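You operate a simulated robot arm through the tools that you are given. There is no shell and no other tool.

You are at the controls of a simulated robot arm. One attempt, no reset.

TASK
Flare the clamped tube to the red card and prove it with both ring gauges.
Fine: screw backed off and yoke clear before the gauges; put both back; leave the tube clamped. Set down upright: green ring gauge, red ring gauge. Where these are worked on the way, their far stop is far enough and under half their travel is too little: yoke.

It is judged by the outcome, as a careful person would: the job done as asked, and still so three seconds after it is handed in. It fails if anything else is knocked over, pushed out of place, dropped, spilled or broken.

THE ROBOT
A 6-joint arm with a two-finger gripper, fixed in place. Base frame: the origin is on the floor under the middle of its stand, x ahead of it, y to its left, z up; the work surface is at about z = 765. Units: mm, rad, N and s.
It reaches about 1637 mm from its shoulder. Its first joint turns from -2.897 to 2.897 rad. Payload 3.43 kg.
The TCP is the grasp point between the finger pads, 20 mm short of the fingertips. In the tool frame z runs along the fingers and y along their closing line. The gripper opens to 190 mm; its body begins 248 mm behind the TCP.
Orientation is that of the tool frame in the base frame, as a unit quaternion [w, x, y, z]. With the fingers straight down and closing along the base's y, the tool's x points along the base's -x, its y along +y and its z along -z.

THE INTERFACE
- The arm moves only by the tool servo_tool. Its argument "steps" is a list of rows, each an object (a shift or turn left out is 0, a gripper value left out holds the last) with "gripper": the closure, from 0 (fully open) to 1 (shut); "offset": the shift along the base's x, y, z in m, a list of three; "delta_rot": the turn, a rotation vector about the base's x, y, z in rad, a list of three. In form: [{"gripper": gripper, "offset": [tx, ty, tz], "delta_rot": [rx, ry, rz]}, ...]. A call has 1 to 20 rows; each row is the pose to reach, as a shift and turn from the pose commanded when the call began. Each row takes 0.2 s and may step no farther than 50 mm and 0.15 rad from the row before; otherwise, or with a gripper value out of range, the whole call is refused. Where a pose cannot be reached the arm comes as near as it can. A force on the tool above 70 N (or 10 N above the force at the start of the call, whichever is more), or a blocked arm, ends the call early, and 0.2 s more pass. The fingers move at their own pace (about 45 mm/s each) and stop on an object; they squeeze with about 33 N. The grip force told is the motor's: it shows also when the fingers shut on nothing. Time passes only in rows, and 0.2 s behind the last, so rows that repeat a pose let the fingers close. The reply holds the time, the measured pose of the TCP, the force on the tool along the base axes, the opening and the grip force, in the units named above and with some noise, with the torque about the TCP (base axes, N m) and any sound that the robot's microphone picked up.
- Cameras (640 x 400 px; columns grow to the right, rows downward): "scene" is fixed at [48.4, 651.3, 1460.7]; the picture's right is [-0.74, -0.67, 0.00], its down [-0.37, 0.41, -0.83] and it looks along [0.56, -0.62, -0.55] (base axes); focal length 331 px, centre (320, 200). "wrist" rides on the gripper at [70, -8, -288] in the tool frame; the picture's right is [0.12, 0.99, 0.00], its down [-0.96, 0.12, -0.25] and it looks along [-0.25, 0.03, 0.97] (tool axes); focal length 261 px, centre (320, 200). There is no depth. A picture from a camera that has moved, and an enlarged one, comes with that camera's place and axes in the base frame and with its lens.
- snapshot(camera): a new picture of that camera. No time passes.
- raise_lower(by): slides the trunk up (or, below 0, down) by that many mm; the arm rides with it, the base frame stays. It gives what a move gives, with no picture.
- zoom(camera, box): a new picture of the part [left, top, right, bottom] of that camera's present view, enlarged. No time passes.
- close_job(): hands the job in; it is judged then, once.

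Places have to be worked out from the pictures, the camera data and where the tool is seen. Open the gripper and draw the arm clear of the work before you hand the job in, unless the task says otherwise.

The tools are called after "Request:" as name(argument=value, ...) on one line, values as JSON. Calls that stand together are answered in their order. servo_tool: Moves the arm, as the interface text tells. Its arguments: {"type":"object","properties":{"steps":{"type":"array","items":{"type":"object","properties":{"gripper":{"type":"number"},"offset":{"type":"array","items":{"type":"number"}},"delta_rot":{"type":"array","items":{"type":"number"}}}}}},"required":["steps"]} The other tools are called the same way: raise_lower (by) moves the trunk up or down; snapshot (camera) takes a picture; zoom (camera, box) takes an enlarged picture of a part of a camera's view; close_job () hands the job in.

At the start:

```text
clock: 0.0
ee_pos: [716.2, 77.6, 1254.2]
ee_rot: [0.0, 0.0, 1.0, -0.001]
force: [-0.2, -0.6, -0.7]
wrist_torque: [0.02, 0.0, 0.0]
grip_width: 189.8
gripper_force: 0.0
trunk travel left (down, up): [-125.0, 115.0]
```

scene: 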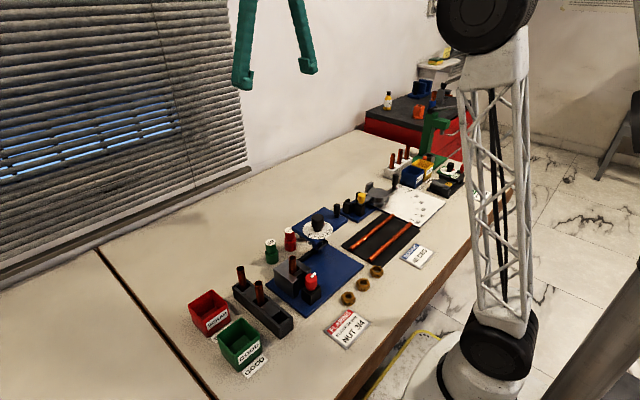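
wrist: 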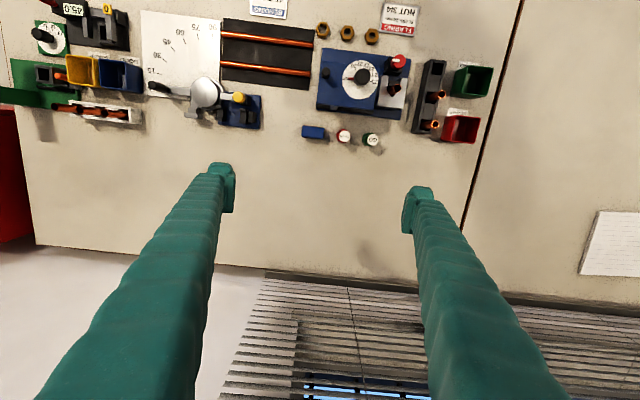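

I'll start by looking at the flaring station and the cards up close in both cameras.

Request:
zoom(camera="scene", box=[180, 200, 400, 380])

Request:
zoom(camera="wrist", box=[290, 0, 510, 160])

Request:
zoom(camera="scene", box=[320, 60, 480, 240])

```text
2.22 times, centred on (290, 290) of scene
camera zoom: at [48.4, 651.3, 1460.7], right [-0.74, -0.67, 0.0], down [-0.37, 0.41, -0.83], along [0.56, -0.62, -0.55], focal length 736 px, centre (387, 0)
```

zoom: 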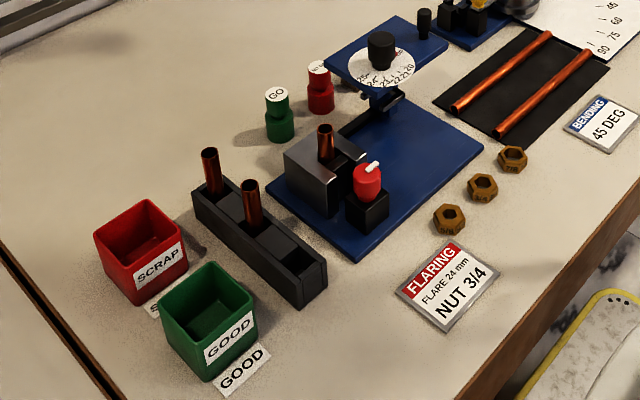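

```text
2.50 times, centred on (400, 80) of wrist
camera zoom: at [646.4, 70.5, 1541.6], right [-0.12, 0.99, 0.0], down [0.96, 0.12, 0.25], along [0.25, 0.03, -0.97], focal length 652 px, centre (120, 500)
```

zoom: 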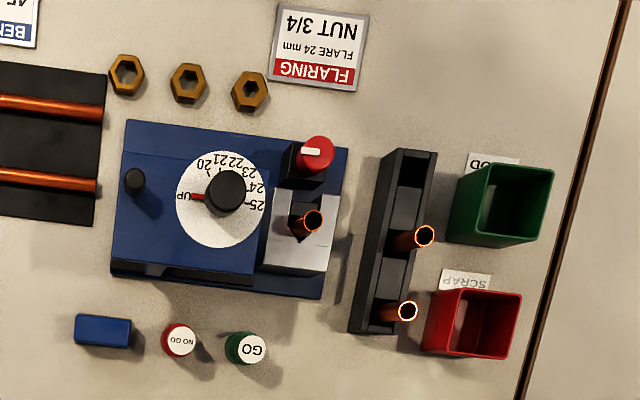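

```text
2.22 times, centred on (400, 150) of scene
camera zoom: at [48.4, 651.3, 1460.7], right [-0.74, -0.67, 0.0], down [-0.37, 0.41, -0.83], along [0.56, -0.62, -0.55], focal length 736 px, centre (142, 311)
```

zoom: 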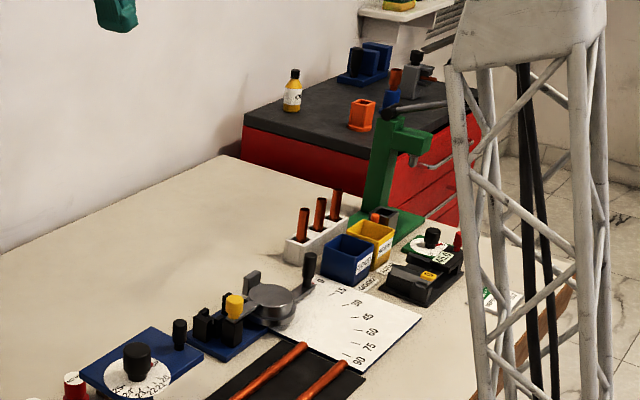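

The station sits around x≈520, y≈60–250: a yoke with a dial (UP, 20–25) and a die block holding the tube at the +y end. The red card reads FLARE 24 mm. I'll move the wrist camera over the station for better measurements.

Request:
servo_tool(steps=[{"gripper": 0, "offset": [-0.038, 0.014, -0.01]}, {"offset": [-0.076, 0.028, -0.025]}, {"offset": [-0.114, 0.041, -0.045]}, {"offset": [-0.152, 0.055, -0.06]}, {"offset": [-0.19, 0.068, -0.08]}, {"offset": [-0.227, 0.082, -0.104]}, {"offset": [-0.227, 0.082, -0.104]}])

```text
clock: 1.6
ee_pos: [490.1, 158.6, 1151.5]
ee_rot: [-0.001, 0.0, 1.0, 0.0]
force: [0.2, -0.1, 0.6]
wrist_torque: [0.04, 0.01, 0.01]
grip_width: 189.9
gripper_force: 0.1
trunk travel left (down, up): [-125.0, 115.0]
```

The arm is over the station now, so I take fresh pictures.

Request:
snapshot(camera="wrist")

Request:
zoom(camera="wrist", box=[220, 80, 420, 280])

Request:
snapshot(camera="scene")

```text
taken
camera wrist: at [420.2, 151.6, 1438.9], right [-0.12, 0.99, 0.0], down [0.96, 0.11, 0.25], along [0.25, 0.03, -0.97], focal length 261 px, centre (320, 200)
```

wrist: 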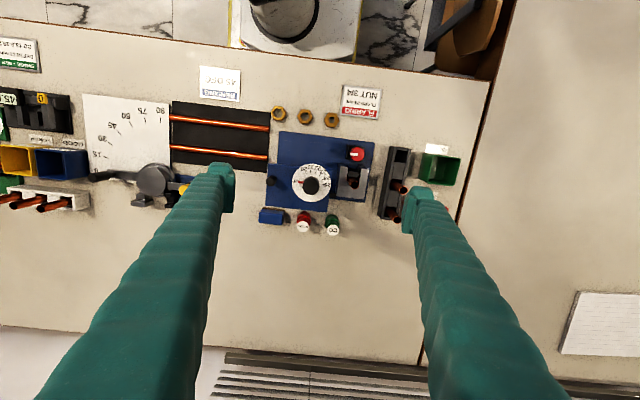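

```text
2.00 times, centred on (320, 180) of wrist
camera zoom: at [420.2, 151.6, 1438.9], right [-0.12, 0.99, 0.0], down [0.96, 0.11, 0.25], along [0.25, 0.03, -0.97], focal length 521 px, centre (320, 240)
```

zoom: 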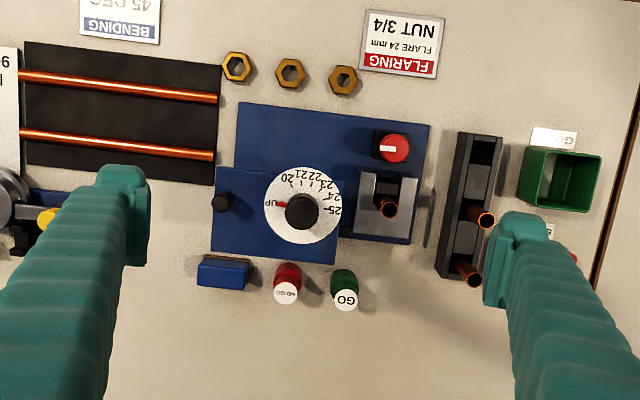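

```text
taken
```

scene: 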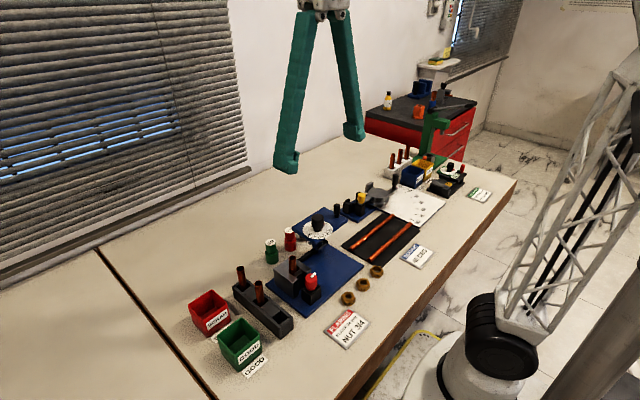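

The top view is clear. I zoom in for detail on the dial, yoke, gauges and the die block.

Request:
zoom(camera="wrist", box=[255, 120, 395, 240])

Request:
zoom(camera="scene", box=[255, 195, 375, 315])

Request:
zoom(camera="wrist", box=[285, 150, 345, 210])

```text
3.33 times, centred on (325, 180) of wrist
camera zoom: at [420.2, 151.6, 1438.9], right [-0.12, 0.99, 0.0], down [0.96, 0.11, 0.25], along [0.25, 0.03, -0.97], focal length 869 px, centre (303, 267)
```

zoom: 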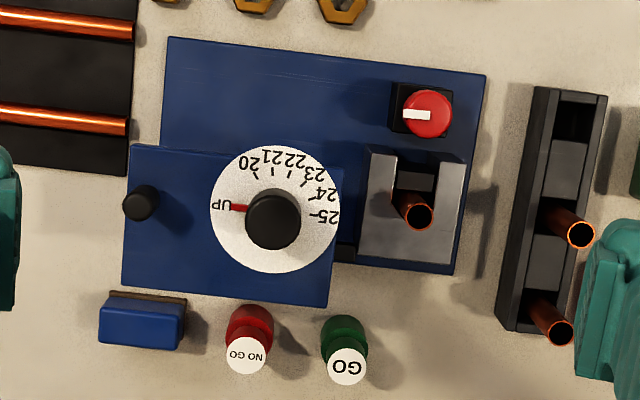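

```text
3.33 times, centred on (315, 255) of scene
camera zoom: at [48.4, 651.3, 1460.7], right [-0.74, -0.67, 0.0], down [-0.37, 0.41, -0.83], along [0.56, -0.62, -0.55], focal length 1104 px, centre (337, 17)
```

zoom: 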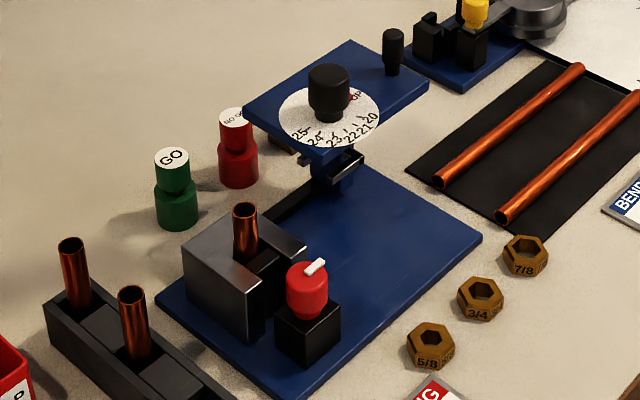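

```text
6.67 times, centred on (315, 180) of wrist
camera zoom: at [420.2, 151.6, 1438.9], right [-0.12, 0.99, 0.0], down [0.96, 0.11, 0.25], along [0.25, 0.03, -0.97], focal length 1738 px, centre (353, 333)
```

zoom: 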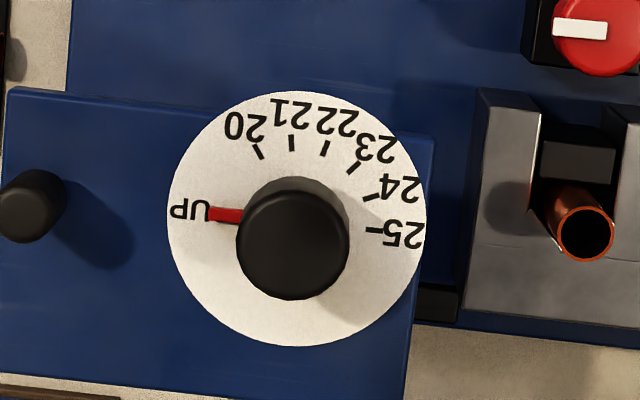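

I estimate the screw knob axis at about (523.5, 146, top ≈945), the tube at about (522.6, 241, top ≈867), the yoke peg at about (521, 67, top ≈945), the NO-GO gauge at (648, 137) and the GO gauge at (649, 212). Next I move above the yoke peg with the fingers partly closed and check the alignment.

Request:
servo_tool(steps=[{"gripper": 0.7, "offset": [0.01, -0.03, -0.03]}, {"offset": [0.02, -0.06, -0.06]}, {"offset": [0.032, -0.092, -0.08]}, {"offset": [0.032, -0.092, -0.11]}, {"offset": [0.032, -0.092, -0.131]}, {"offset": [0.032, -0.092, -0.131]}, {"offset": [0.032, -0.092, -0.131]}])

Request:
snapshot(camera="wrist")

Request:
snapshot(camera="scene")

```text
clock: 3.2
ee_pos: [520.3, 69.5, 1018.4]
ee_rot: [0.0, 0.001, 1.0, 0.001]
force: [-0.4, 0.0, 0.4]
wrist_torque: [0.01, 0.0, 0.05]
grip_width: 57.2
gripper_force: 0.1
trunk travel left (down, up): [-125.0, 115.0]
```

```text
taken
camera wrist: at [451.1, 60.6, 1305.2], right [-0.12, 0.99, 0.0], down [0.96, 0.12, 0.25], along [0.25, 0.03, -0.97], focal length 261 px, centre (320, 200)
```

wrist: 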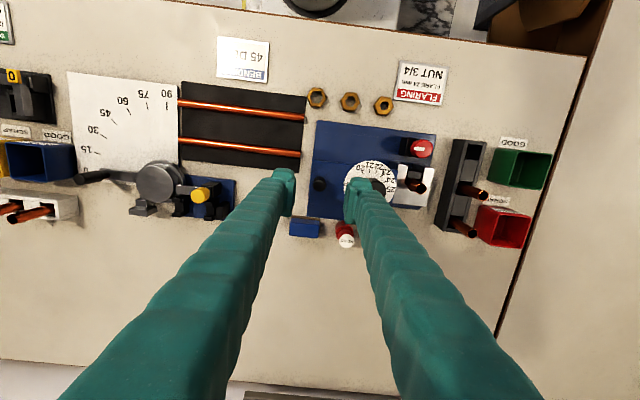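

```text
taken
```

scene: 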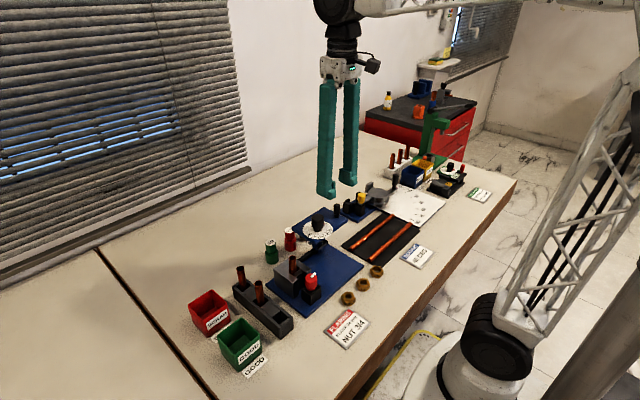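

The fingers straddle the peg column well. I zoom in on the peg between the fingertips to check the alignment.

Request:
zoom(camera="wrist", box=[270, 140, 370, 240])

Request:
zoom(camera="scene", box=[290, 160, 390, 260])

```text
4.00 times, centred on (320, 190) of wrist
camera zoom: at [451.1, 60.6, 1305.2], right [-0.12, 0.99, 0.0], down [0.96, 0.12, 0.25], along [0.25, 0.03, -0.97], focal length 1043 px, centre (320, 240)
```

zoom: 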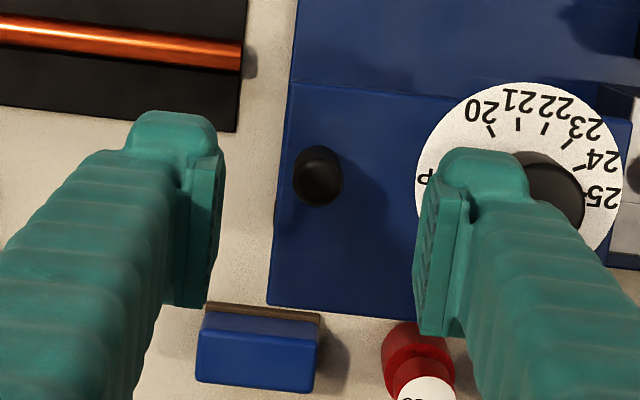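

```text
4.00 times, centred on (340, 210) of scene
camera zoom: at [48.4, 651.3, 1460.7], right [-0.74, -0.67, 0.0], down [-0.37, 0.41, -0.83], along [0.56, -0.62, -0.55], focal length 1325 px, centre (240, 160)
```

zoom: 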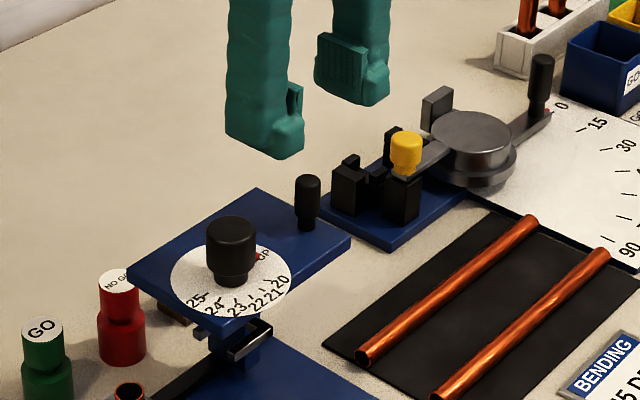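

The peg is centred between the fingers at about (523, 70). I narrow the fingers to clear the knob and descend in part, checking height as I go.

Request:
servo_tool(steps=[{"gripper": 0.79, "offset": [0.002, 0.001, 0]}, {"offset": [0.002, 0.001, 0]}, {"offset": [0.002, 0.001, -0.03]}, {"offset": [0.002, 0.001, -0.06]}, {"offset": [0.002, 0.001, -0.07]}, {"offset": [0.002, 0.001, -0.07]}])

Request:
zoom(camera="scene", box=[290, 160, 390, 260])

Request:
zoom(camera="wrist", box=[270, 140, 370, 240])

```text
clock: 4.6
ee_pos: [521.4, 68.5, 950.3]
ee_rot: [0.0, 0.0, 1.0, 0.0]
force: [0.4, -0.2, -0.3]
wrist_torque: [-0.02, -0.03, -0.04]
grip_width: 39.9
gripper_force: 0.0
trunk travel left (down, up): [-125.0, 115.0]
```

```text
4.00 times, centred on (340, 210) of scene
camera zoom: at [48.4, 651.3, 1460.7], right [-0.74, -0.67, 0.0], down [-0.37, 0.41, -0.83], along [0.56, -0.62, -0.55], focal length 1325 px, centre (240, 160)
```

zoom: 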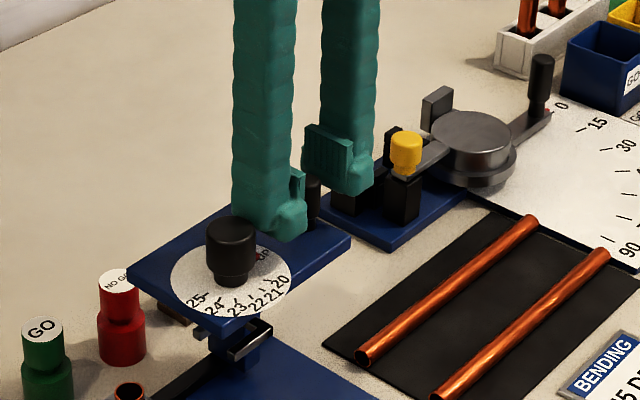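

```text
4.00 times, centred on (320, 190) of wrist
camera zoom: at [452.7, 61.4, 1236.5], right [-0.12, 0.99, 0.0], down [0.96, 0.12, 0.25], along [0.25, 0.03, -0.97], focal length 1043 px, centre (320, 240)
```

zoom: 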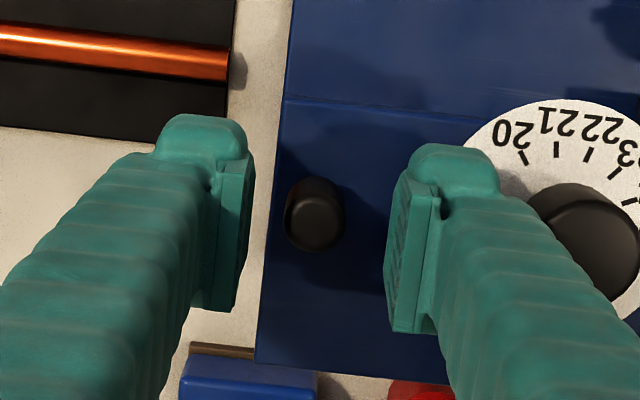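

The fingertips straddle the peg and clear the plate by roughly 18 mm. I descend another 10 mm and close on the peg.

Request:
servo_tool(steps=[{"offset": [0.001, 0, -0.005]}, {"offset": [0.001, 0, -0.01]}, {"gripper": 0.9, "offset": [0.001, 0, -0.01]}, {"gripper": 1.0, "offset": [0.001, 0, -0.01]}, {"offset": [0.001, 0, -0.01]}, {"offset": [0.001, 0, -0.01]}, {"offset": [0.001, 0, -0.01]}])

Request:
zoom(camera="wrist", box=[270, 140, 370, 240])

```text
clock: 6.2
ee_pos: [522.8, 68.6, 939.1]
ee_rot: [-0.001, 0.0, 1.0, 0.0]
force: [-0.1, 0.8, -0.8]
wrist_torque: [0.01, -0.07, 0.01]
grip_width: 16.3
gripper_force: 45.4
trunk travel left (down, up): [-125.0, 115.0]
```

```text
4.00 times, centred on (320, 190) of wrist
camera zoom: at [454.0, 61.0, 1226.1], right [-0.12, 0.99, 0.0], down [0.96, 0.12, 0.25], along [0.25, 0.03, -0.97], focal length 1043 px, centre (320, 240)
```

zoom: 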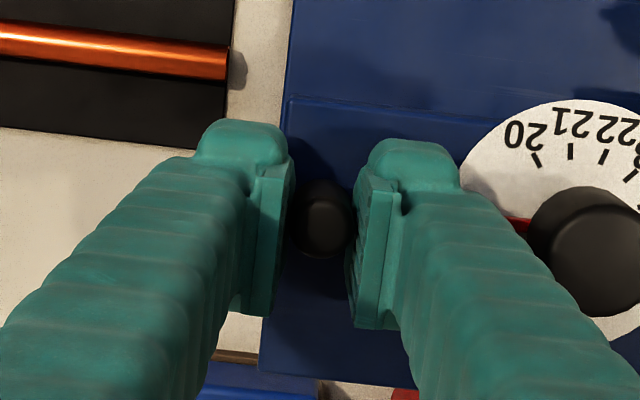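

The peg is gripped at 16.3 mm width. Now I slide the yoke toward the die block along +y, most of the estimated 95 mm travel first.

Request:
servo_tool(steps=[{"offset": [0, 0.01, 0]}, {"offset": [0, 0.02, 0]}, {"offset": [0, 0.03, 0]}, {"offset": [0, 0.04, 0]}, {"offset": [0, 0.05, 0]}, {"offset": [0, 0.06, 0]}, {"offset": [0, 0.07, 0]}, {"offset": [0, 0.08, 0]}, {"offset": [0, 0.086, 0]}])

Request:
snapshot(camera="scene")

Request:
snapshot(camera="wrist")

```text
clock: 8.2
ee_pos: [523.6, 153.4, 940.0]
ee_rot: [-0.001, 0.001, 1.0, -0.001]
force: [-6.2, -0.8, -16.4]
wrist_torque: [-0.02, 0.15, -0.01]
grip_width: 16.5
gripper_force: 45.1
trunk travel left (down, up): [-125.0, 115.0]
```

```text
taken
```

scene: 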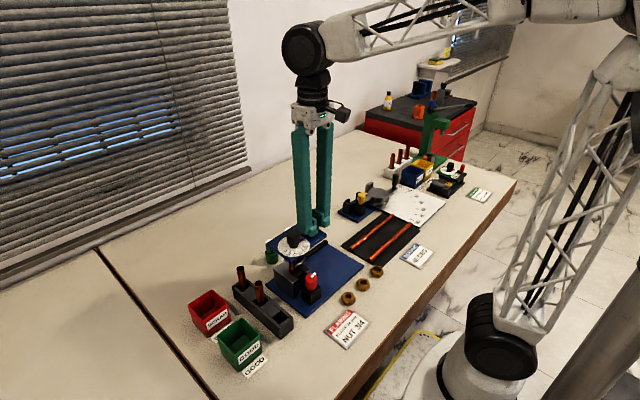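

```text
taken
camera wrist: at [454.2, 147.2, 1226.2], right [-0.12, 0.99, 0.0], down [0.96, 0.12, 0.25], along [0.25, 0.03, -0.97], focal length 261 px, centre (320, 200)
```

wrist: 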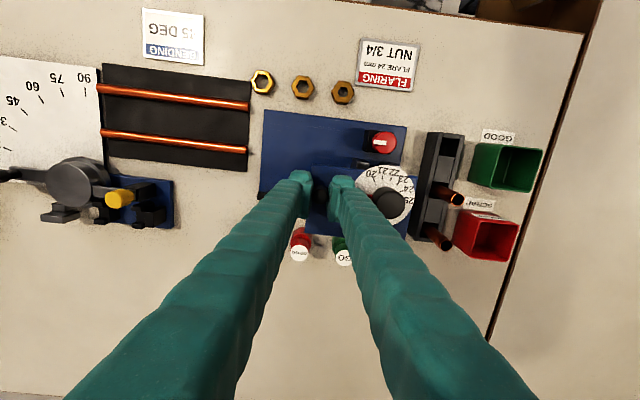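

The yoke followed the gripper 85 mm. I keep nudging toward the far stop in small increments and watch the y force.

Request:
servo_tool(steps=[{"offset": [0, 0.002, 0.001]}, {"offset": [0, 0.004, 0.001]}, {"offset": [0, 0.006, 0.001]}, {"offset": [0, 0.008, 0.001]}])

```text
clock: 9.2
ee_pos: [523.1, 161.0, 940.2]
ee_rot: [-0.001, 0.001, 1.0, -0.002]
force: [-12.4, -7.4, -35.2]
wrist_torque: [-0.03, -0.01, -0.01]
grip_width: 16.1
gripper_force: 45.1
trunk travel left (down, up): [-125.0, 115.0]
```

The y force is starting to build (−7 N) and there is a pull on z, so I relax z slightly and press on to the stop.

Request:
servo_tool(steps=[{"offset": [0.0, 0.0, -0.0015]}, {"offset": [0.0, 0.002, -0.002]}, {"offset": [0.0, 0.004, -0.002]}, {"offset": [0.0, 0.006, -0.002]}])

Request:
snapshot(camera="wrist")

Request:
zoom(camera="scene", box=[250, 190, 370, 310])

```text
clock: 10.2
ee_pos: [524.8, 162.6, 940.5]
ee_rot: [0.001, -0.002, 1.0, -0.005]
force: [10.0, -62.3, 7.6]
wrist_torque: [-0.48, 0.3, 0.33]
grip_width: 16.5
gripper_force: 45.3
trunk travel left (down, up): [-125.0, 115.0]
stopped in row 4: the force on the tool passed its limit at 75 N (the readings are from after the stop); the commanded pose is now the measured one
```

```text
taken
camera wrist: at [453.7, 157.7, 1227.1], right [-0.12, 0.99, -0.01], down [0.96, 0.12, 0.25], along [0.25, 0.02, -0.97], focal length 261 px, centre (320, 200)
```

wrist: 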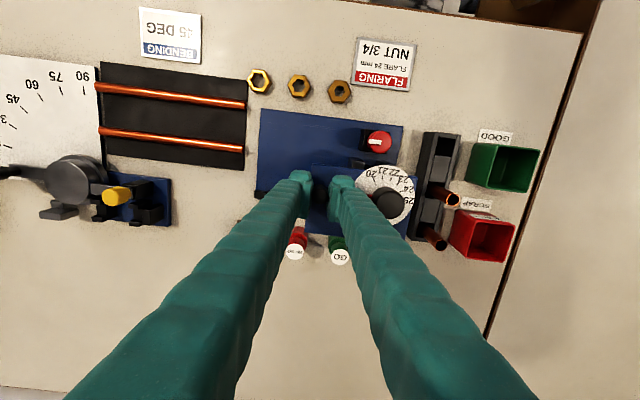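

```text
3.33 times, centred on (310, 250) of scene
camera zoom: at [48.4, 651.3, 1460.7], right [-0.74, -0.67, 0.0], down [-0.37, 0.41, -0.83], along [0.56, -0.62, -0.55], focal length 1104 px, centre (353, 33)
```

zoom: 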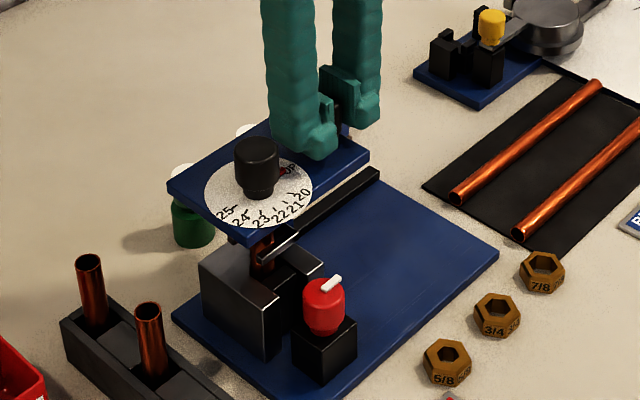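

The yoke hit its far stop at peg y≈162.6 with a 62 N reaction. I release the peg and rise clear.

Request:
servo_tool(steps=[{"gripper": 0.79}, {"gripper": 0.79}, {"gripper": 0.79}, {"offset": [0, 0, 0.03]}, {"offset": [0, 0, 0.07]}, {"offset": [0, 0, 0.1]}, {"offset": [0, 0, 0.1]}])

Request:
zoom(camera="wrist", box=[270, 120, 450, 280])

Request:
zoom(camera="scene", box=[250, 190, 370, 310])

```text
clock: 11.8
ee_pos: [522.7, 165.0, 1038.7]
ee_rot: [0.002, -0.001, 1.0, -0.003]
force: [-0.4, -0.4, 0.4]
wrist_torque: [0.01, 0.01, 0.0]
grip_width: 40.1
gripper_force: 0.0
trunk travel left (down, up): [-125.0, 115.0]
```

```text
2.50 times, centred on (360, 200) of wrist
camera zoom: at [452.6, 159.9, 1325.6], right [-0.12, 0.99, -0.01], down [0.96, 0.12, 0.25], along [0.25, 0.02, -0.97], focal length 652 px, centre (220, 200)
```

zoom: 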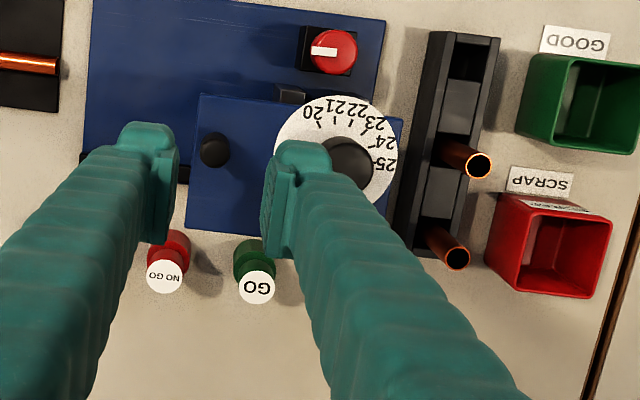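

```text
3.33 times, centred on (310, 250) of scene
camera zoom: at [48.4, 651.3, 1460.7], right [-0.74, -0.67, 0.0], down [-0.37, 0.41, -0.83], along [0.56, -0.62, -0.55], focal length 1104 px, centre (353, 33)
```

zoom: 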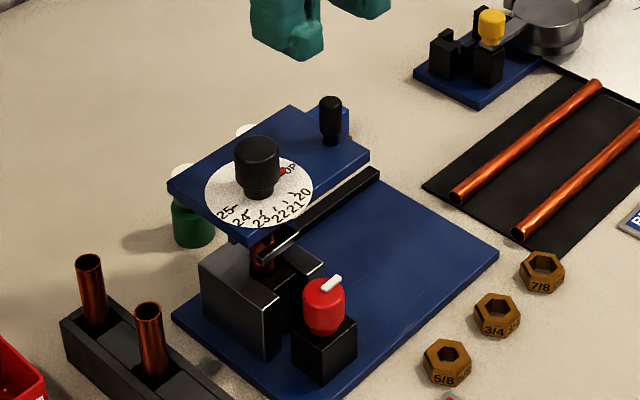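

The yoke is now over the tube with the pointer still at UP. I move above the knob, expected near (523.5, 240.4), and pre-rotate the gripper about +1.4 rad so the full turn can be made in one grip.

Request:
servo_tool(steps=[{"gripper": 0.65, "offset": [0.0, 0.025, 0.01], "delta_rot": [0.006, 0.004, 0]}, {"offset": [0.0, 0.05, 0.01], "delta_rot": [0.006, 0.004, 0]}, {"offset": [0.001, 0.0755, 0.01], "delta_rot": [0.006, 0.004, 0]}, {"offset": [0.001, 0.0755, 0.01], "delta_rot": [0.006, 0.004, 0]}])

Request:
servo_tool(steps=[{"delta_rot": [0, 0, 0.14]}, {"delta_rot": [0, 0, 0.28]}, {"delta_rot": [0, 0, 0.42]}, {"delta_rot": [0, 0, 0.56]}, {"delta_rot": [0, 0, 0.7]}, {"delta_rot": [0, 0, 0.84]}, {"delta_rot": [0, 0, 0.98]}, {"delta_rot": [0, 0, 1.12]}, {"delta_rot": [0, 0, 1.26]}, {"delta_rot": [0, 0, 1.4]}, {"delta_rot": [0, 0, 1.4]}])

Request:
snapshot(camera="wrist")

Request:
snapshot(camera="scene")

```text
clock: 12.8
ee_pos: [524.3, 244.4, 1048.3]
ee_rot: [-0.002, -0.002, 1.0, -0.001]
force: [0.8, 0.1, -1.2]
wrist_torque: [0.01, 0.02, 0.0]
grip_width: 66.5
gripper_force: 0.0
trunk travel left (down, up): [-125.0, 115.0]
```

```text
clock: 15.2
ee_pos: [525.2, 243.2, 1050.1]
ee_rot: [-0.002, -0.646, 0.763, -0.002]
force: [0.8, -0.4, -0.5]
wrist_torque: [0.0, -0.01, 0.01]
grip_width: 66.5
gripper_force: 0.0
trunk travel left (down, up): [-125.0, 115.0]
```

```text
taken
camera wrist: at [522.4, 174.1, 1336.6], right [-1.0, 0.05, 0.0], down [0.04, 0.97, 0.24], along [0.01, 0.24, -0.97], focal length 261 px, centre (320, 200)
```

wrist: 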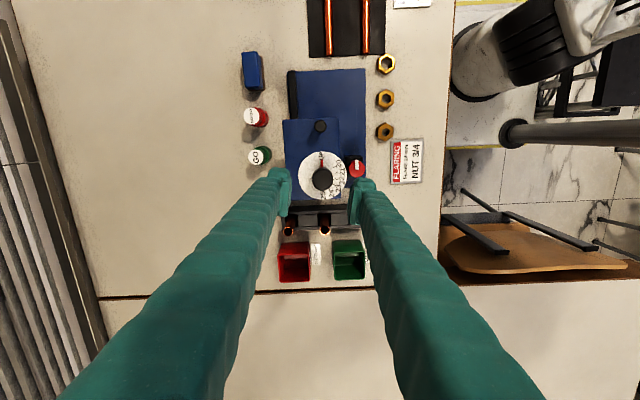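

```text
taken
```

scene: 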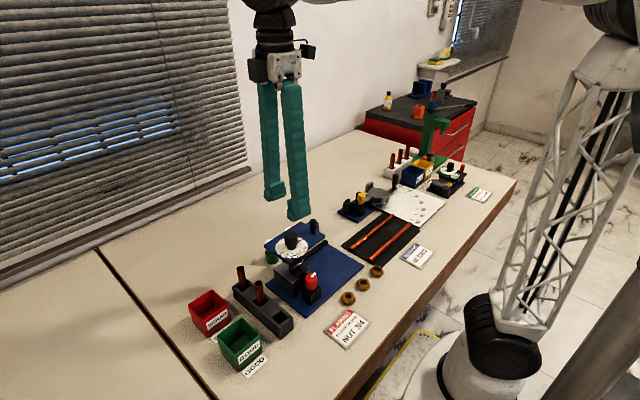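

The rotation of +1.4 rad was reached. I zoom to check the knob relative to the fingers.

Request:
zoom(camera="wrist", box=[270, 130, 370, 230])

```text
4.00 times, centred on (320, 180) of wrist
camera zoom: at [522.4, 174.1, 1336.6], right [-1.0, 0.05, 0.0], down [0.04, 0.97, 0.24], along [0.01, 0.24, -0.97], focal length 1043 px, centre (320, 280)
```

zoom: 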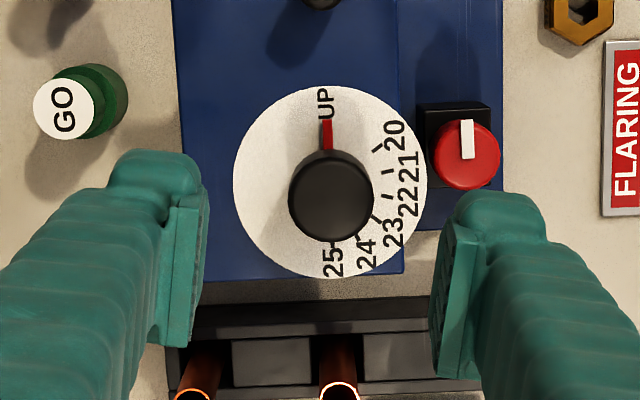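

The knob sits about 4.6 mm toward −x and 1.3 mm toward −y of the grip axis. I correct that and descend to just above it, then check again.

Request:
servo_tool(steps=[{"offset": [-0.0045, -0.0012, -0.01]}, {"offset": [-0.0045, -0.0012, -0.04]}, {"offset": [-0.0045, -0.0012, -0.07]}, {"offset": [-0.0045, -0.0012, -0.085]}, {"offset": [-0.0045, -0.0012, -0.085]}])

Request:
zoom(camera="wrist", box=[260, 130, 380, 250])

Request:
zoom(camera="scene", box=[240, 180, 360, 300])

```text
clock: 16.4
ee_pos: [517.5, 241.2, 964.8]
ee_rot: [-0.002, -0.645, 0.764, -0.001]
force: [-0.3, 0.0, -0.3]
wrist_torque: [0.03, 0.05, -0.03]
grip_width: 66.4
gripper_force: 0.0
trunk travel left (down, up): [-125.0, 115.0]
```

```text
3.33 times, centred on (320, 190) of wrist
camera zoom: at [516.2, 171.9, 1251.5], right [-1.0, 0.05, 0.0], down [0.05, 0.97, 0.24], along [0.01, 0.24, -0.97], focal length 869 px, centre (320, 233)
```

zoom: 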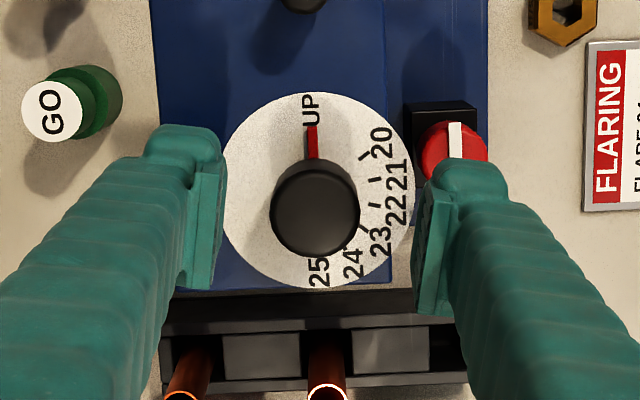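

```text
3.33 times, centred on (300, 240) of scene
camera zoom: at [48.4, 651.3, 1460.7], right [-0.74, -0.67, 0.0], down [-0.37, 0.41, -0.83], along [0.56, -0.62, -0.55], focal length 1104 px, centre (387, 67)
```

zoom: 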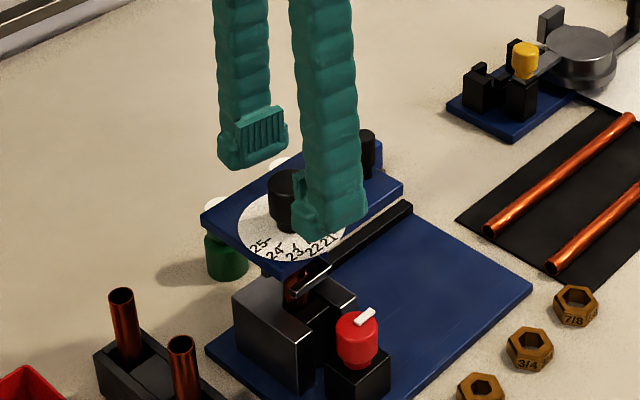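

The knob is now within about 1 mm of the grip axis. I go down 22 mm and close on the knob.

Request:
servo_tool(steps=[{"offset": [0.001, -0.0005, -0.01]}, {"offset": [0.001, -0.0005, -0.022]}, {"offset": [0.001, -0.0005, -0.022]}, {"gripper": 0.8, "offset": [0.001, -0.0005, -0.022]}, {"gripper": 1.0, "offset": [0.001, -0.0005, -0.022]}, {"offset": [0.001, -0.0005, -0.022]}, {"offset": [0.001, -0.0005, -0.022]}])

Request:
zoom(camera="wrist", box=[260, 130, 380, 250])

Request:
zoom(camera="scene", box=[240, 180, 360, 300])

```text
clock: 18.0
ee_pos: [520.5, 240.1, 942.8]
ee_rot: [-0.002, -0.645, 0.764, -0.001]
force: [6.6, -0.2, -1.8]
wrist_torque: [0.04, -0.07, 0.02]
grip_width: 31.2
gripper_force: 45.1
trunk travel left (down, up): [-125.0, 115.0]
```

```text
3.33 times, centred on (320, 190) of wrist
camera zoom: at [517.8, 171.3, 1230.0], right [-1.0, 0.05, 0.0], down [0.05, 0.97, 0.24], along [0.01, 0.24, -0.97], focal length 869 px, centre (320, 233)
```

zoom: 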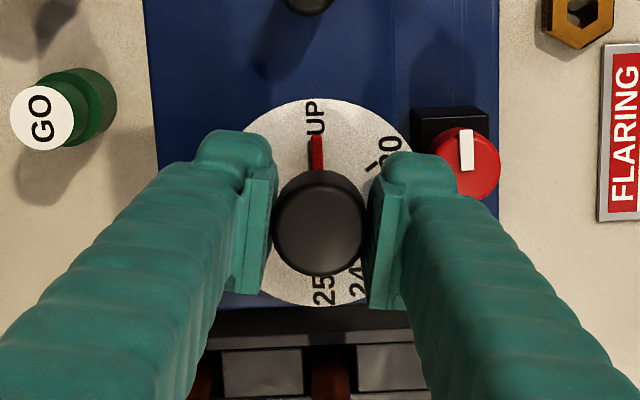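

```text
3.33 times, centred on (300, 240) of scene
camera zoom: at [48.4, 651.3, 1460.7], right [-0.74, -0.67, 0.0], down [-0.37, 0.41, -0.83], along [0.56, -0.62, -0.55], focal length 1104 px, centre (387, 67)
```

zoom: 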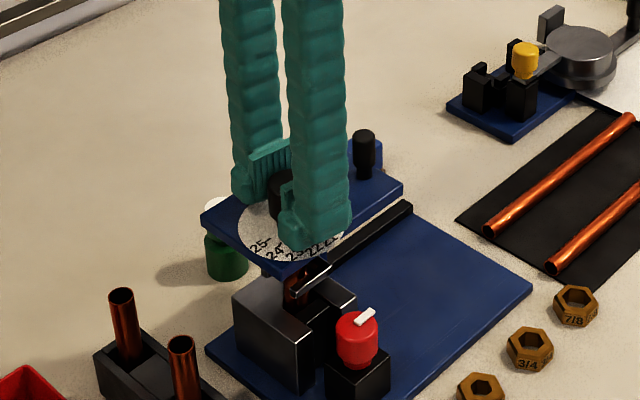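

The knob is held at 31.2 mm with the pointer at UP and perpendicular to the fingers. By my tick readings the dial runs UP=0°, 20≈60°, then about 24° per mm, which puts 24 at about 156° clockwise. I turn the first part, −1.4 rad, and check.

Request:
servo_tool(steps=[{"offset": [0.001, 0, 0], "delta_rot": [0, 0, -0.1]}, {"offset": [0.001, 0, 0], "delta_rot": [0, 0, -0.2]}, {"offset": [0.001, 0, 0], "delta_rot": [0, 0, -0.3]}, {"offset": [0.001, 0, 0], "delta_rot": [0, 0, -0.4]}, {"offset": [0.001, 0, 0], "delta_rot": [0, 0, -0.5]}, {"offset": [0.001, 0, 0], "delta_rot": [0, 0, -0.6]}, {"offset": [0.001, 0, 0], "delta_rot": [0, 0, -0.7]}])

Request:
zoom(camera="wrist", box=[260, 130, 380, 250])

Request:
zoom(camera="scene", box=[240, 180, 360, 300])

```text
clock: 19.6
ee_pos: [519.5, 240.2, 942.7]
ee_rot: [-0.001, -0.344, 0.939, 0.0]
force: [-19.4, -16.3, 0.7]
wrist_torque: [-0.17, 0.15, 0.01]
grip_width: 31.1
gripper_force: 45.3
trunk travel left (down, up): [-125.0, 115.0]
```

```text
3.33 times, centred on (320, 190) of wrist
camera zoom: at [473.9, 190.0, 1230.0], right [-0.73, 0.68, 0.0], down [0.66, 0.71, 0.24], along [0.17, 0.18, -0.97], focal length 869 px, centre (320, 233)
```

zoom: 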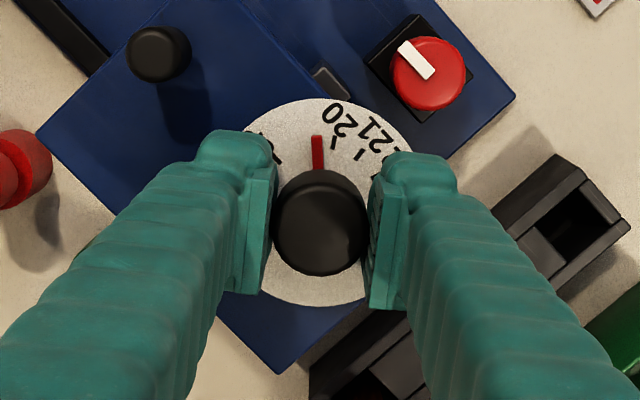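

```text
3.33 times, centred on (300, 240) of scene
camera zoom: at [48.4, 651.3, 1460.7], right [-0.74, -0.67, 0.0], down [-0.37, 0.41, -0.83], along [0.56, -0.62, -0.55], focal length 1104 px, centre (387, 67)
```

zoom: 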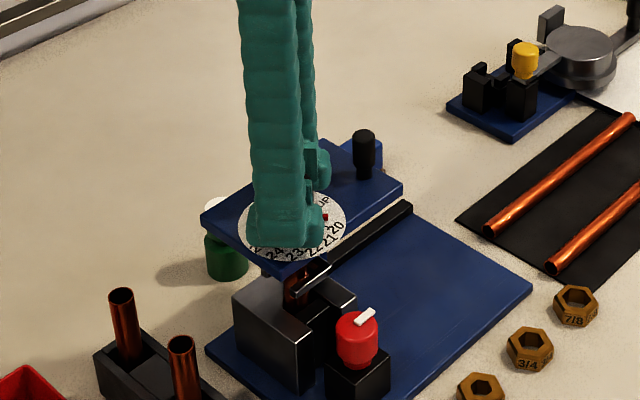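

No slip: the pointer has turned 40° with the gripper and sits about 20° before the 20 mark. There is a side load of about 25 N, so I shift the centre slightly to relieve it and keep turning, now to about 2.0 rad total.

Request:
servo_tool(steps=[{"offset": [-0.0008, -0.0007, 0], "delta_rot": [0, 0, -0.05]}, {"offset": [-0.0008, -0.0007, 0], "delta_rot": [0, 0, -0.15]}, {"offset": [-0.0008, -0.0007, 0], "delta_rot": [0, 0, -0.25]}, {"offset": [-0.0008, -0.0007, 0], "delta_rot": [0, 0, -0.35]}, {"offset": [-0.0008, -0.0007, 0], "delta_rot": [0, 0, -0.45]}, {"offset": [-0.0008, -0.0007, 0], "delta_rot": [0, 0, -0.55]}, {"offset": [-0.0008, -0.0007, 0], "delta_rot": [0, 0, -0.65]}])

Request:
zoom(camera="wrist", box=[260, 130, 380, 250])

Request:
zoom(camera="scene", box=[240, 180, 360, 300])

```text
clock: 21.2
ee_pos: [520.5, 240.3, 943.0]
ee_rot: [-0.001, -0.026, 1.0, 0.001]
force: [-13.4, -10.6, 0.4]
wrist_torque: [-0.07, 0.26, -0.01]
grip_width: 31.1
gripper_force: 44.7
trunk travel left (down, up): [-125.0, 115.0]
```

```text
3.33 times, centred on (320, 190) of wrist
camera zoom: at [452.3, 228.8, 1230.0], right [-0.17, 0.99, 0.0], down [0.96, 0.17, 0.25], along [0.24, 0.04, -0.97], focal length 869 px, centre (320, 233)
```

zoom: 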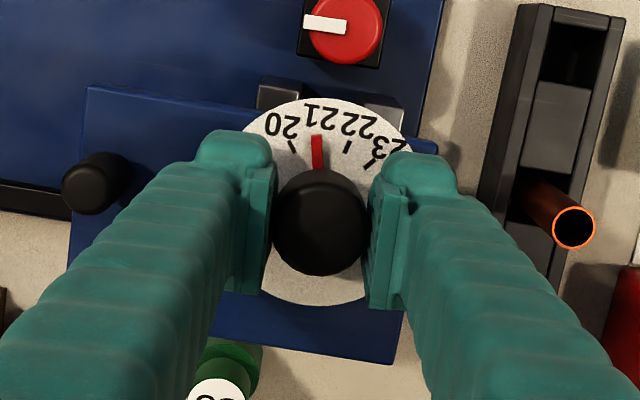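

```text
3.33 times, centred on (300, 240) of scene
camera zoom: at [48.4, 651.3, 1460.7], right [-0.74, -0.67, 0.0], down [-0.37, 0.41, -0.83], along [0.56, -0.62, -0.55], focal length 1104 px, centre (387, 67)
```

zoom: 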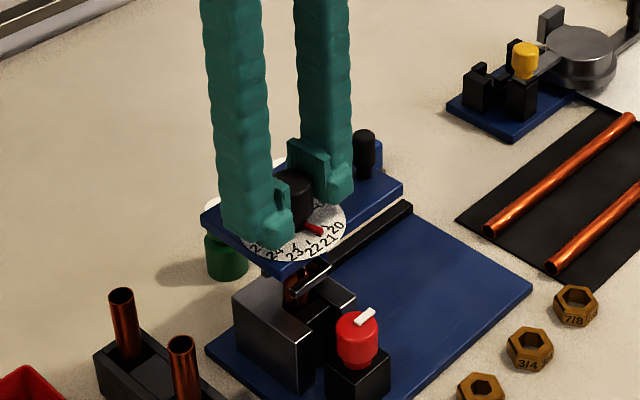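

Turned 77.5°, and the pointer is just short of 21. I continue another 1.0 rad, which should land around 23, then measure the remaining angle by eye.

Request:
servo_tool(steps=[{"offset": [-0.0005, -0.0004, 0], "delta_rot": [0, 0, -0.1]}, {"offset": [-0.0005, -0.0004, 0], "delta_rot": [0, 0, -0.2]}, {"offset": [-0.0005, -0.0004, 0], "delta_rot": [0, 0, -0.3]}, {"offset": [-0.0005, -0.0004, 0], "delta_rot": [0, 0, -0.4]}, {"offset": [-0.0005, -0.0004, 0], "delta_rot": [0, 0, -0.5]}, {"offset": [-0.0005, -0.0004, 0], "delta_rot": [0, 0, -0.6]}, {"offset": [-0.0005, -0.0004, 0], "delta_rot": [0, 0, -0.7]}, {"offset": [-0.0005, -0.0004, 0], "delta_rot": [0, 0, -0.8]}, {"offset": [-0.0005, -0.0004, 0], "delta_rot": [0, 0, -0.9]}])

Request:
zoom(camera="wrist", box=[260, 130, 380, 250])

Request:
zoom(camera="scene", box=[240, 180, 360, 300])

```text
clock: 23.2
ee_pos: [518.9, 240.3, 943.0]
ee_rot: [-0.001, 0.411, 0.912, 0.001]
force: [4.6, -14.2, 2.7]
wrist_torque: [-0.18, -0.07, 0.0]
grip_width: 31.1
gripper_force: 45.2
trunk travel left (down, up): [-125.0, 115.0]
```

```text
3.33 times, centred on (320, 190) of wrist
camera zoom: at [468.7, 287.3, 1230.0], right [0.67, 0.75, 0.0], down [0.72, -0.65, 0.25], along [0.18, -0.16, -0.97], focal length 869 px, centre (320, 233)
```

zoom: 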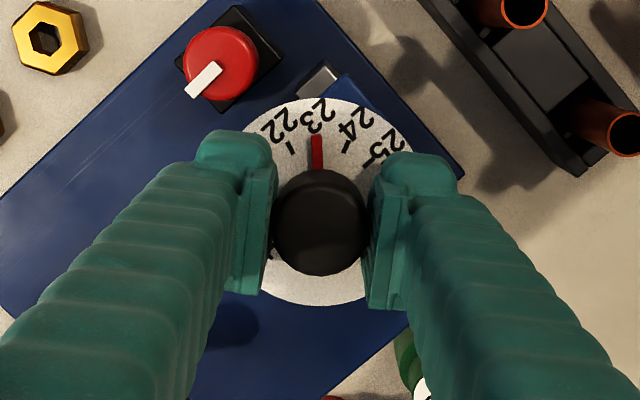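

```text
3.33 times, centred on (300, 240) of scene
camera zoom: at [48.4, 651.3, 1460.7], right [-0.74, -0.67, 0.0], down [-0.37, 0.41, -0.83], along [0.56, -0.62, -0.55], focal length 1104 px, centre (387, 67)
```

zoom: 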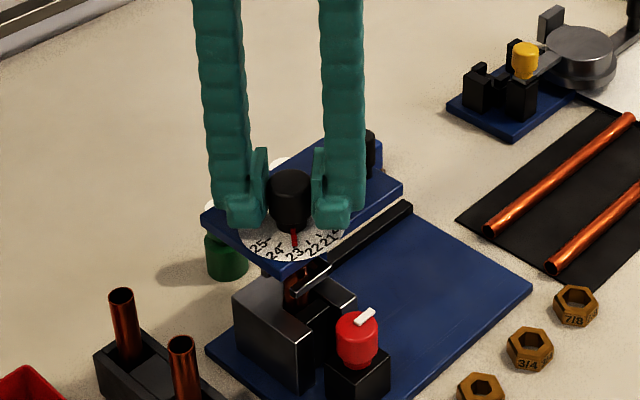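

The total turn is 129° and the pointer is at about 23, which gives 25° per division and puts 24 near 155°. I zoom in tightly to refine that.

Request:
zoom(camera="wrist", box=[300, 155, 345, 200])

Request:
zoom(camera="scene", box=[300, 235, 350, 270])

```text
8.89 times, centred on (322, 178) of wrist
camera zoom: at [468.7, 287.3, 1230.0], right [0.67, 0.75, 0.0], down [0.72, -0.65, 0.25], along [0.18, -0.16, -0.97], focal length 2317 px, centre (298, 400)
```

zoom: 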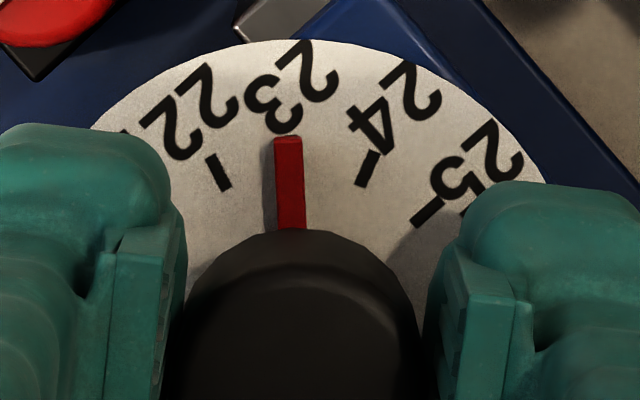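

```text
11.43 times, centred on (325, 252) of scene
camera zoom: at [48.4, 651.3, 1460.7], right [-0.74, -0.67, 0.0], down [-0.37, 0.41, -0.83], along [0.56, -0.62, -0.55], focal length 3786 px, centre (263, -400)
```

zoom: 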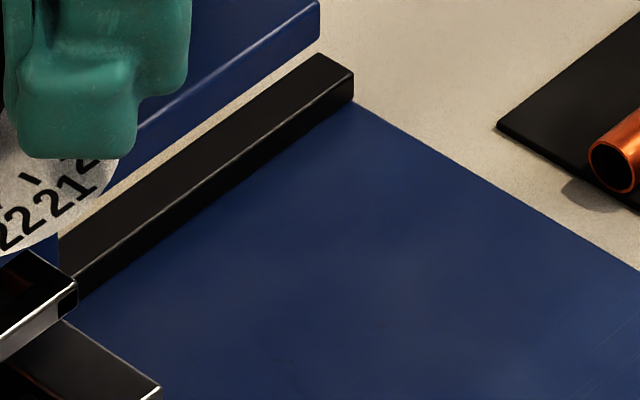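

The pointer bar covers the 23 tick and may be up to a degree short of it. I turn another 0.38 rad, staying short of 24, and look again.

Request:
servo_tool(steps=[{"offset": [0.0002, -0.0007, 0], "delta_rot": [0, 0, -0.1]}, {"offset": [0.0002, -0.0007, 0], "delta_rot": [0, 0, -0.2]}, {"offset": [0.0002, -0.0007, 0], "delta_rot": [0, 0, -0.3]}, {"offset": [0.0002, -0.0007, 0], "delta_rot": [0, 0, -0.38]}, {"offset": [0.0002, -0.0007, 0], "delta_rot": [0, 0, -0.38]}])

Request:
zoom(camera="wrist", box=[295, 150, 345, 200])

Request:
zoom(camera="scene", box=[270, 225, 330, 275])

```text
clock: 24.4
ee_pos: [520.1, 238.6, 943.6]
ee_rot: [-0.001, 0.576, 0.818, 0.001]
force: [-4.4, -6.4, 11.7]
wrist_torque: [0.19, 0.17, 0.02]
grip_width: 31.1
gripper_force: 45.2
trunk travel left (down, up): [-125.0, 115.0]
```

```text
8.00 times, centred on (320, 175) of wrist
camera zoom: at [489.8, 303.1, 1230.0], right [0.89, 0.45, 0.0], down [0.43, -0.87, 0.24], along [0.11, -0.22, -0.97], focal length 2085 px, centre (320, 400)
```

zoom: 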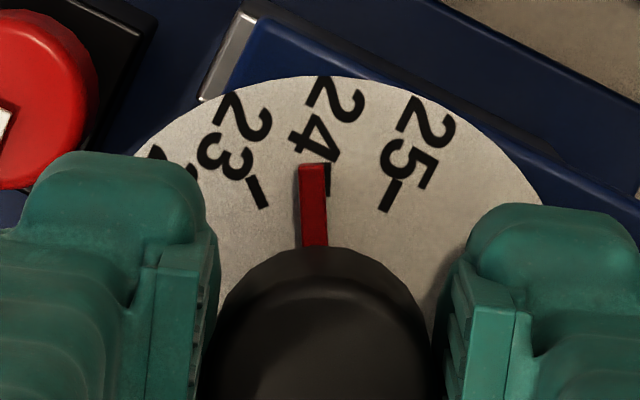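

```text
8.00 times, centred on (300, 250) of scene
camera zoom: at [48.4, 651.3, 1460.7], right [-0.74, -0.67, 0.0], down [-0.37, 0.41, -0.83], along [0.56, -0.62, -0.55], focal length 2650 px, centre (480, -200)
```

zoom: 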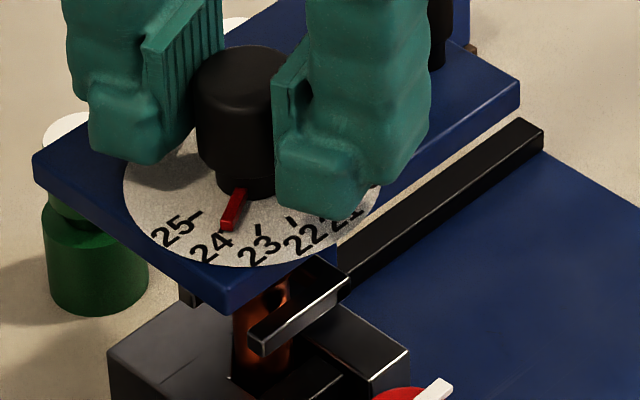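

Now 150.8° turned: the 24 tick peeks out just to the right of the pointer, by about 4.5°. I turn a further 0.065 rad and look again.

Request:
servo_tool(steps=[{"delta_rot": [0, 0, -0.03]}, {"delta_rot": [0, 0, -0.065]}, {"delta_rot": [0, 0, -0.065]}])

Request:
zoom(camera="wrist", box=[300, 155, 340, 195])

Request:
zoom(camera="scene", box=[280, 235, 320, 265])

```text
clock: 25.2
ee_pos: [520.1, 239.4, 943.2]
ee_rot: [-0.001, 0.602, 0.799, 0.001]
force: [-7.1, -3.9, 12.6]
wrist_torque: [0.04, 0.07, -0.01]
grip_width: 31.3
gripper_force: 44.7
trunk travel left (down, up): [-125.0, 115.0]
```

```text
10.00 times, centred on (320, 175) of wrist
camera zoom: at [493.7, 305.1, 1230.0], right [0.92, 0.39, 0.0], down [0.38, -0.89, 0.24], along [0.1, -0.22, -0.97], focal length 2606 px, centre (320, 450)
```

zoom: 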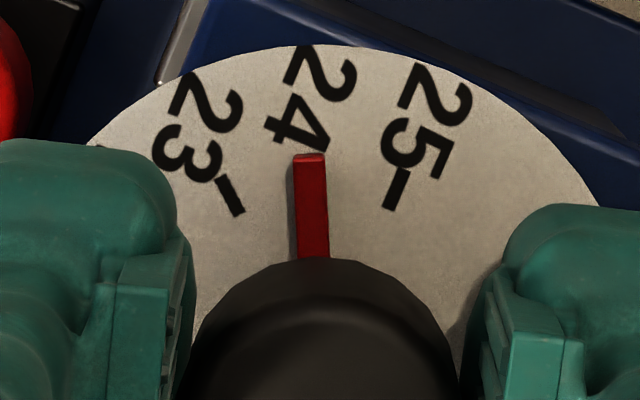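

```text
13.33 times, centred on (300, 250) of scene
camera zoom: at [48.4, 651.3, 1460.7], right [-0.74, -0.67, 0.0], down [-0.37, 0.41, -0.83], along [0.56, -0.62, -0.55], focal length 4417 px, centre (587, -467)
```

zoom: 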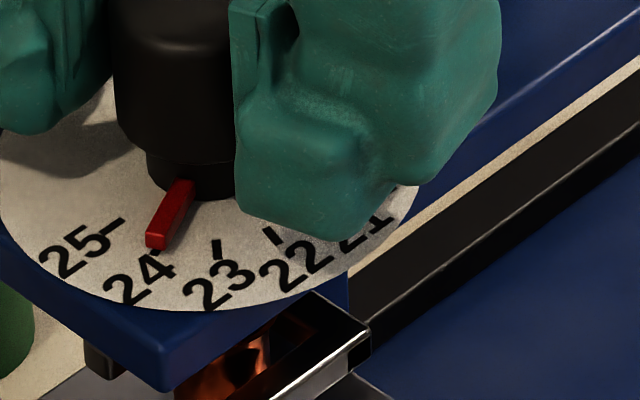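

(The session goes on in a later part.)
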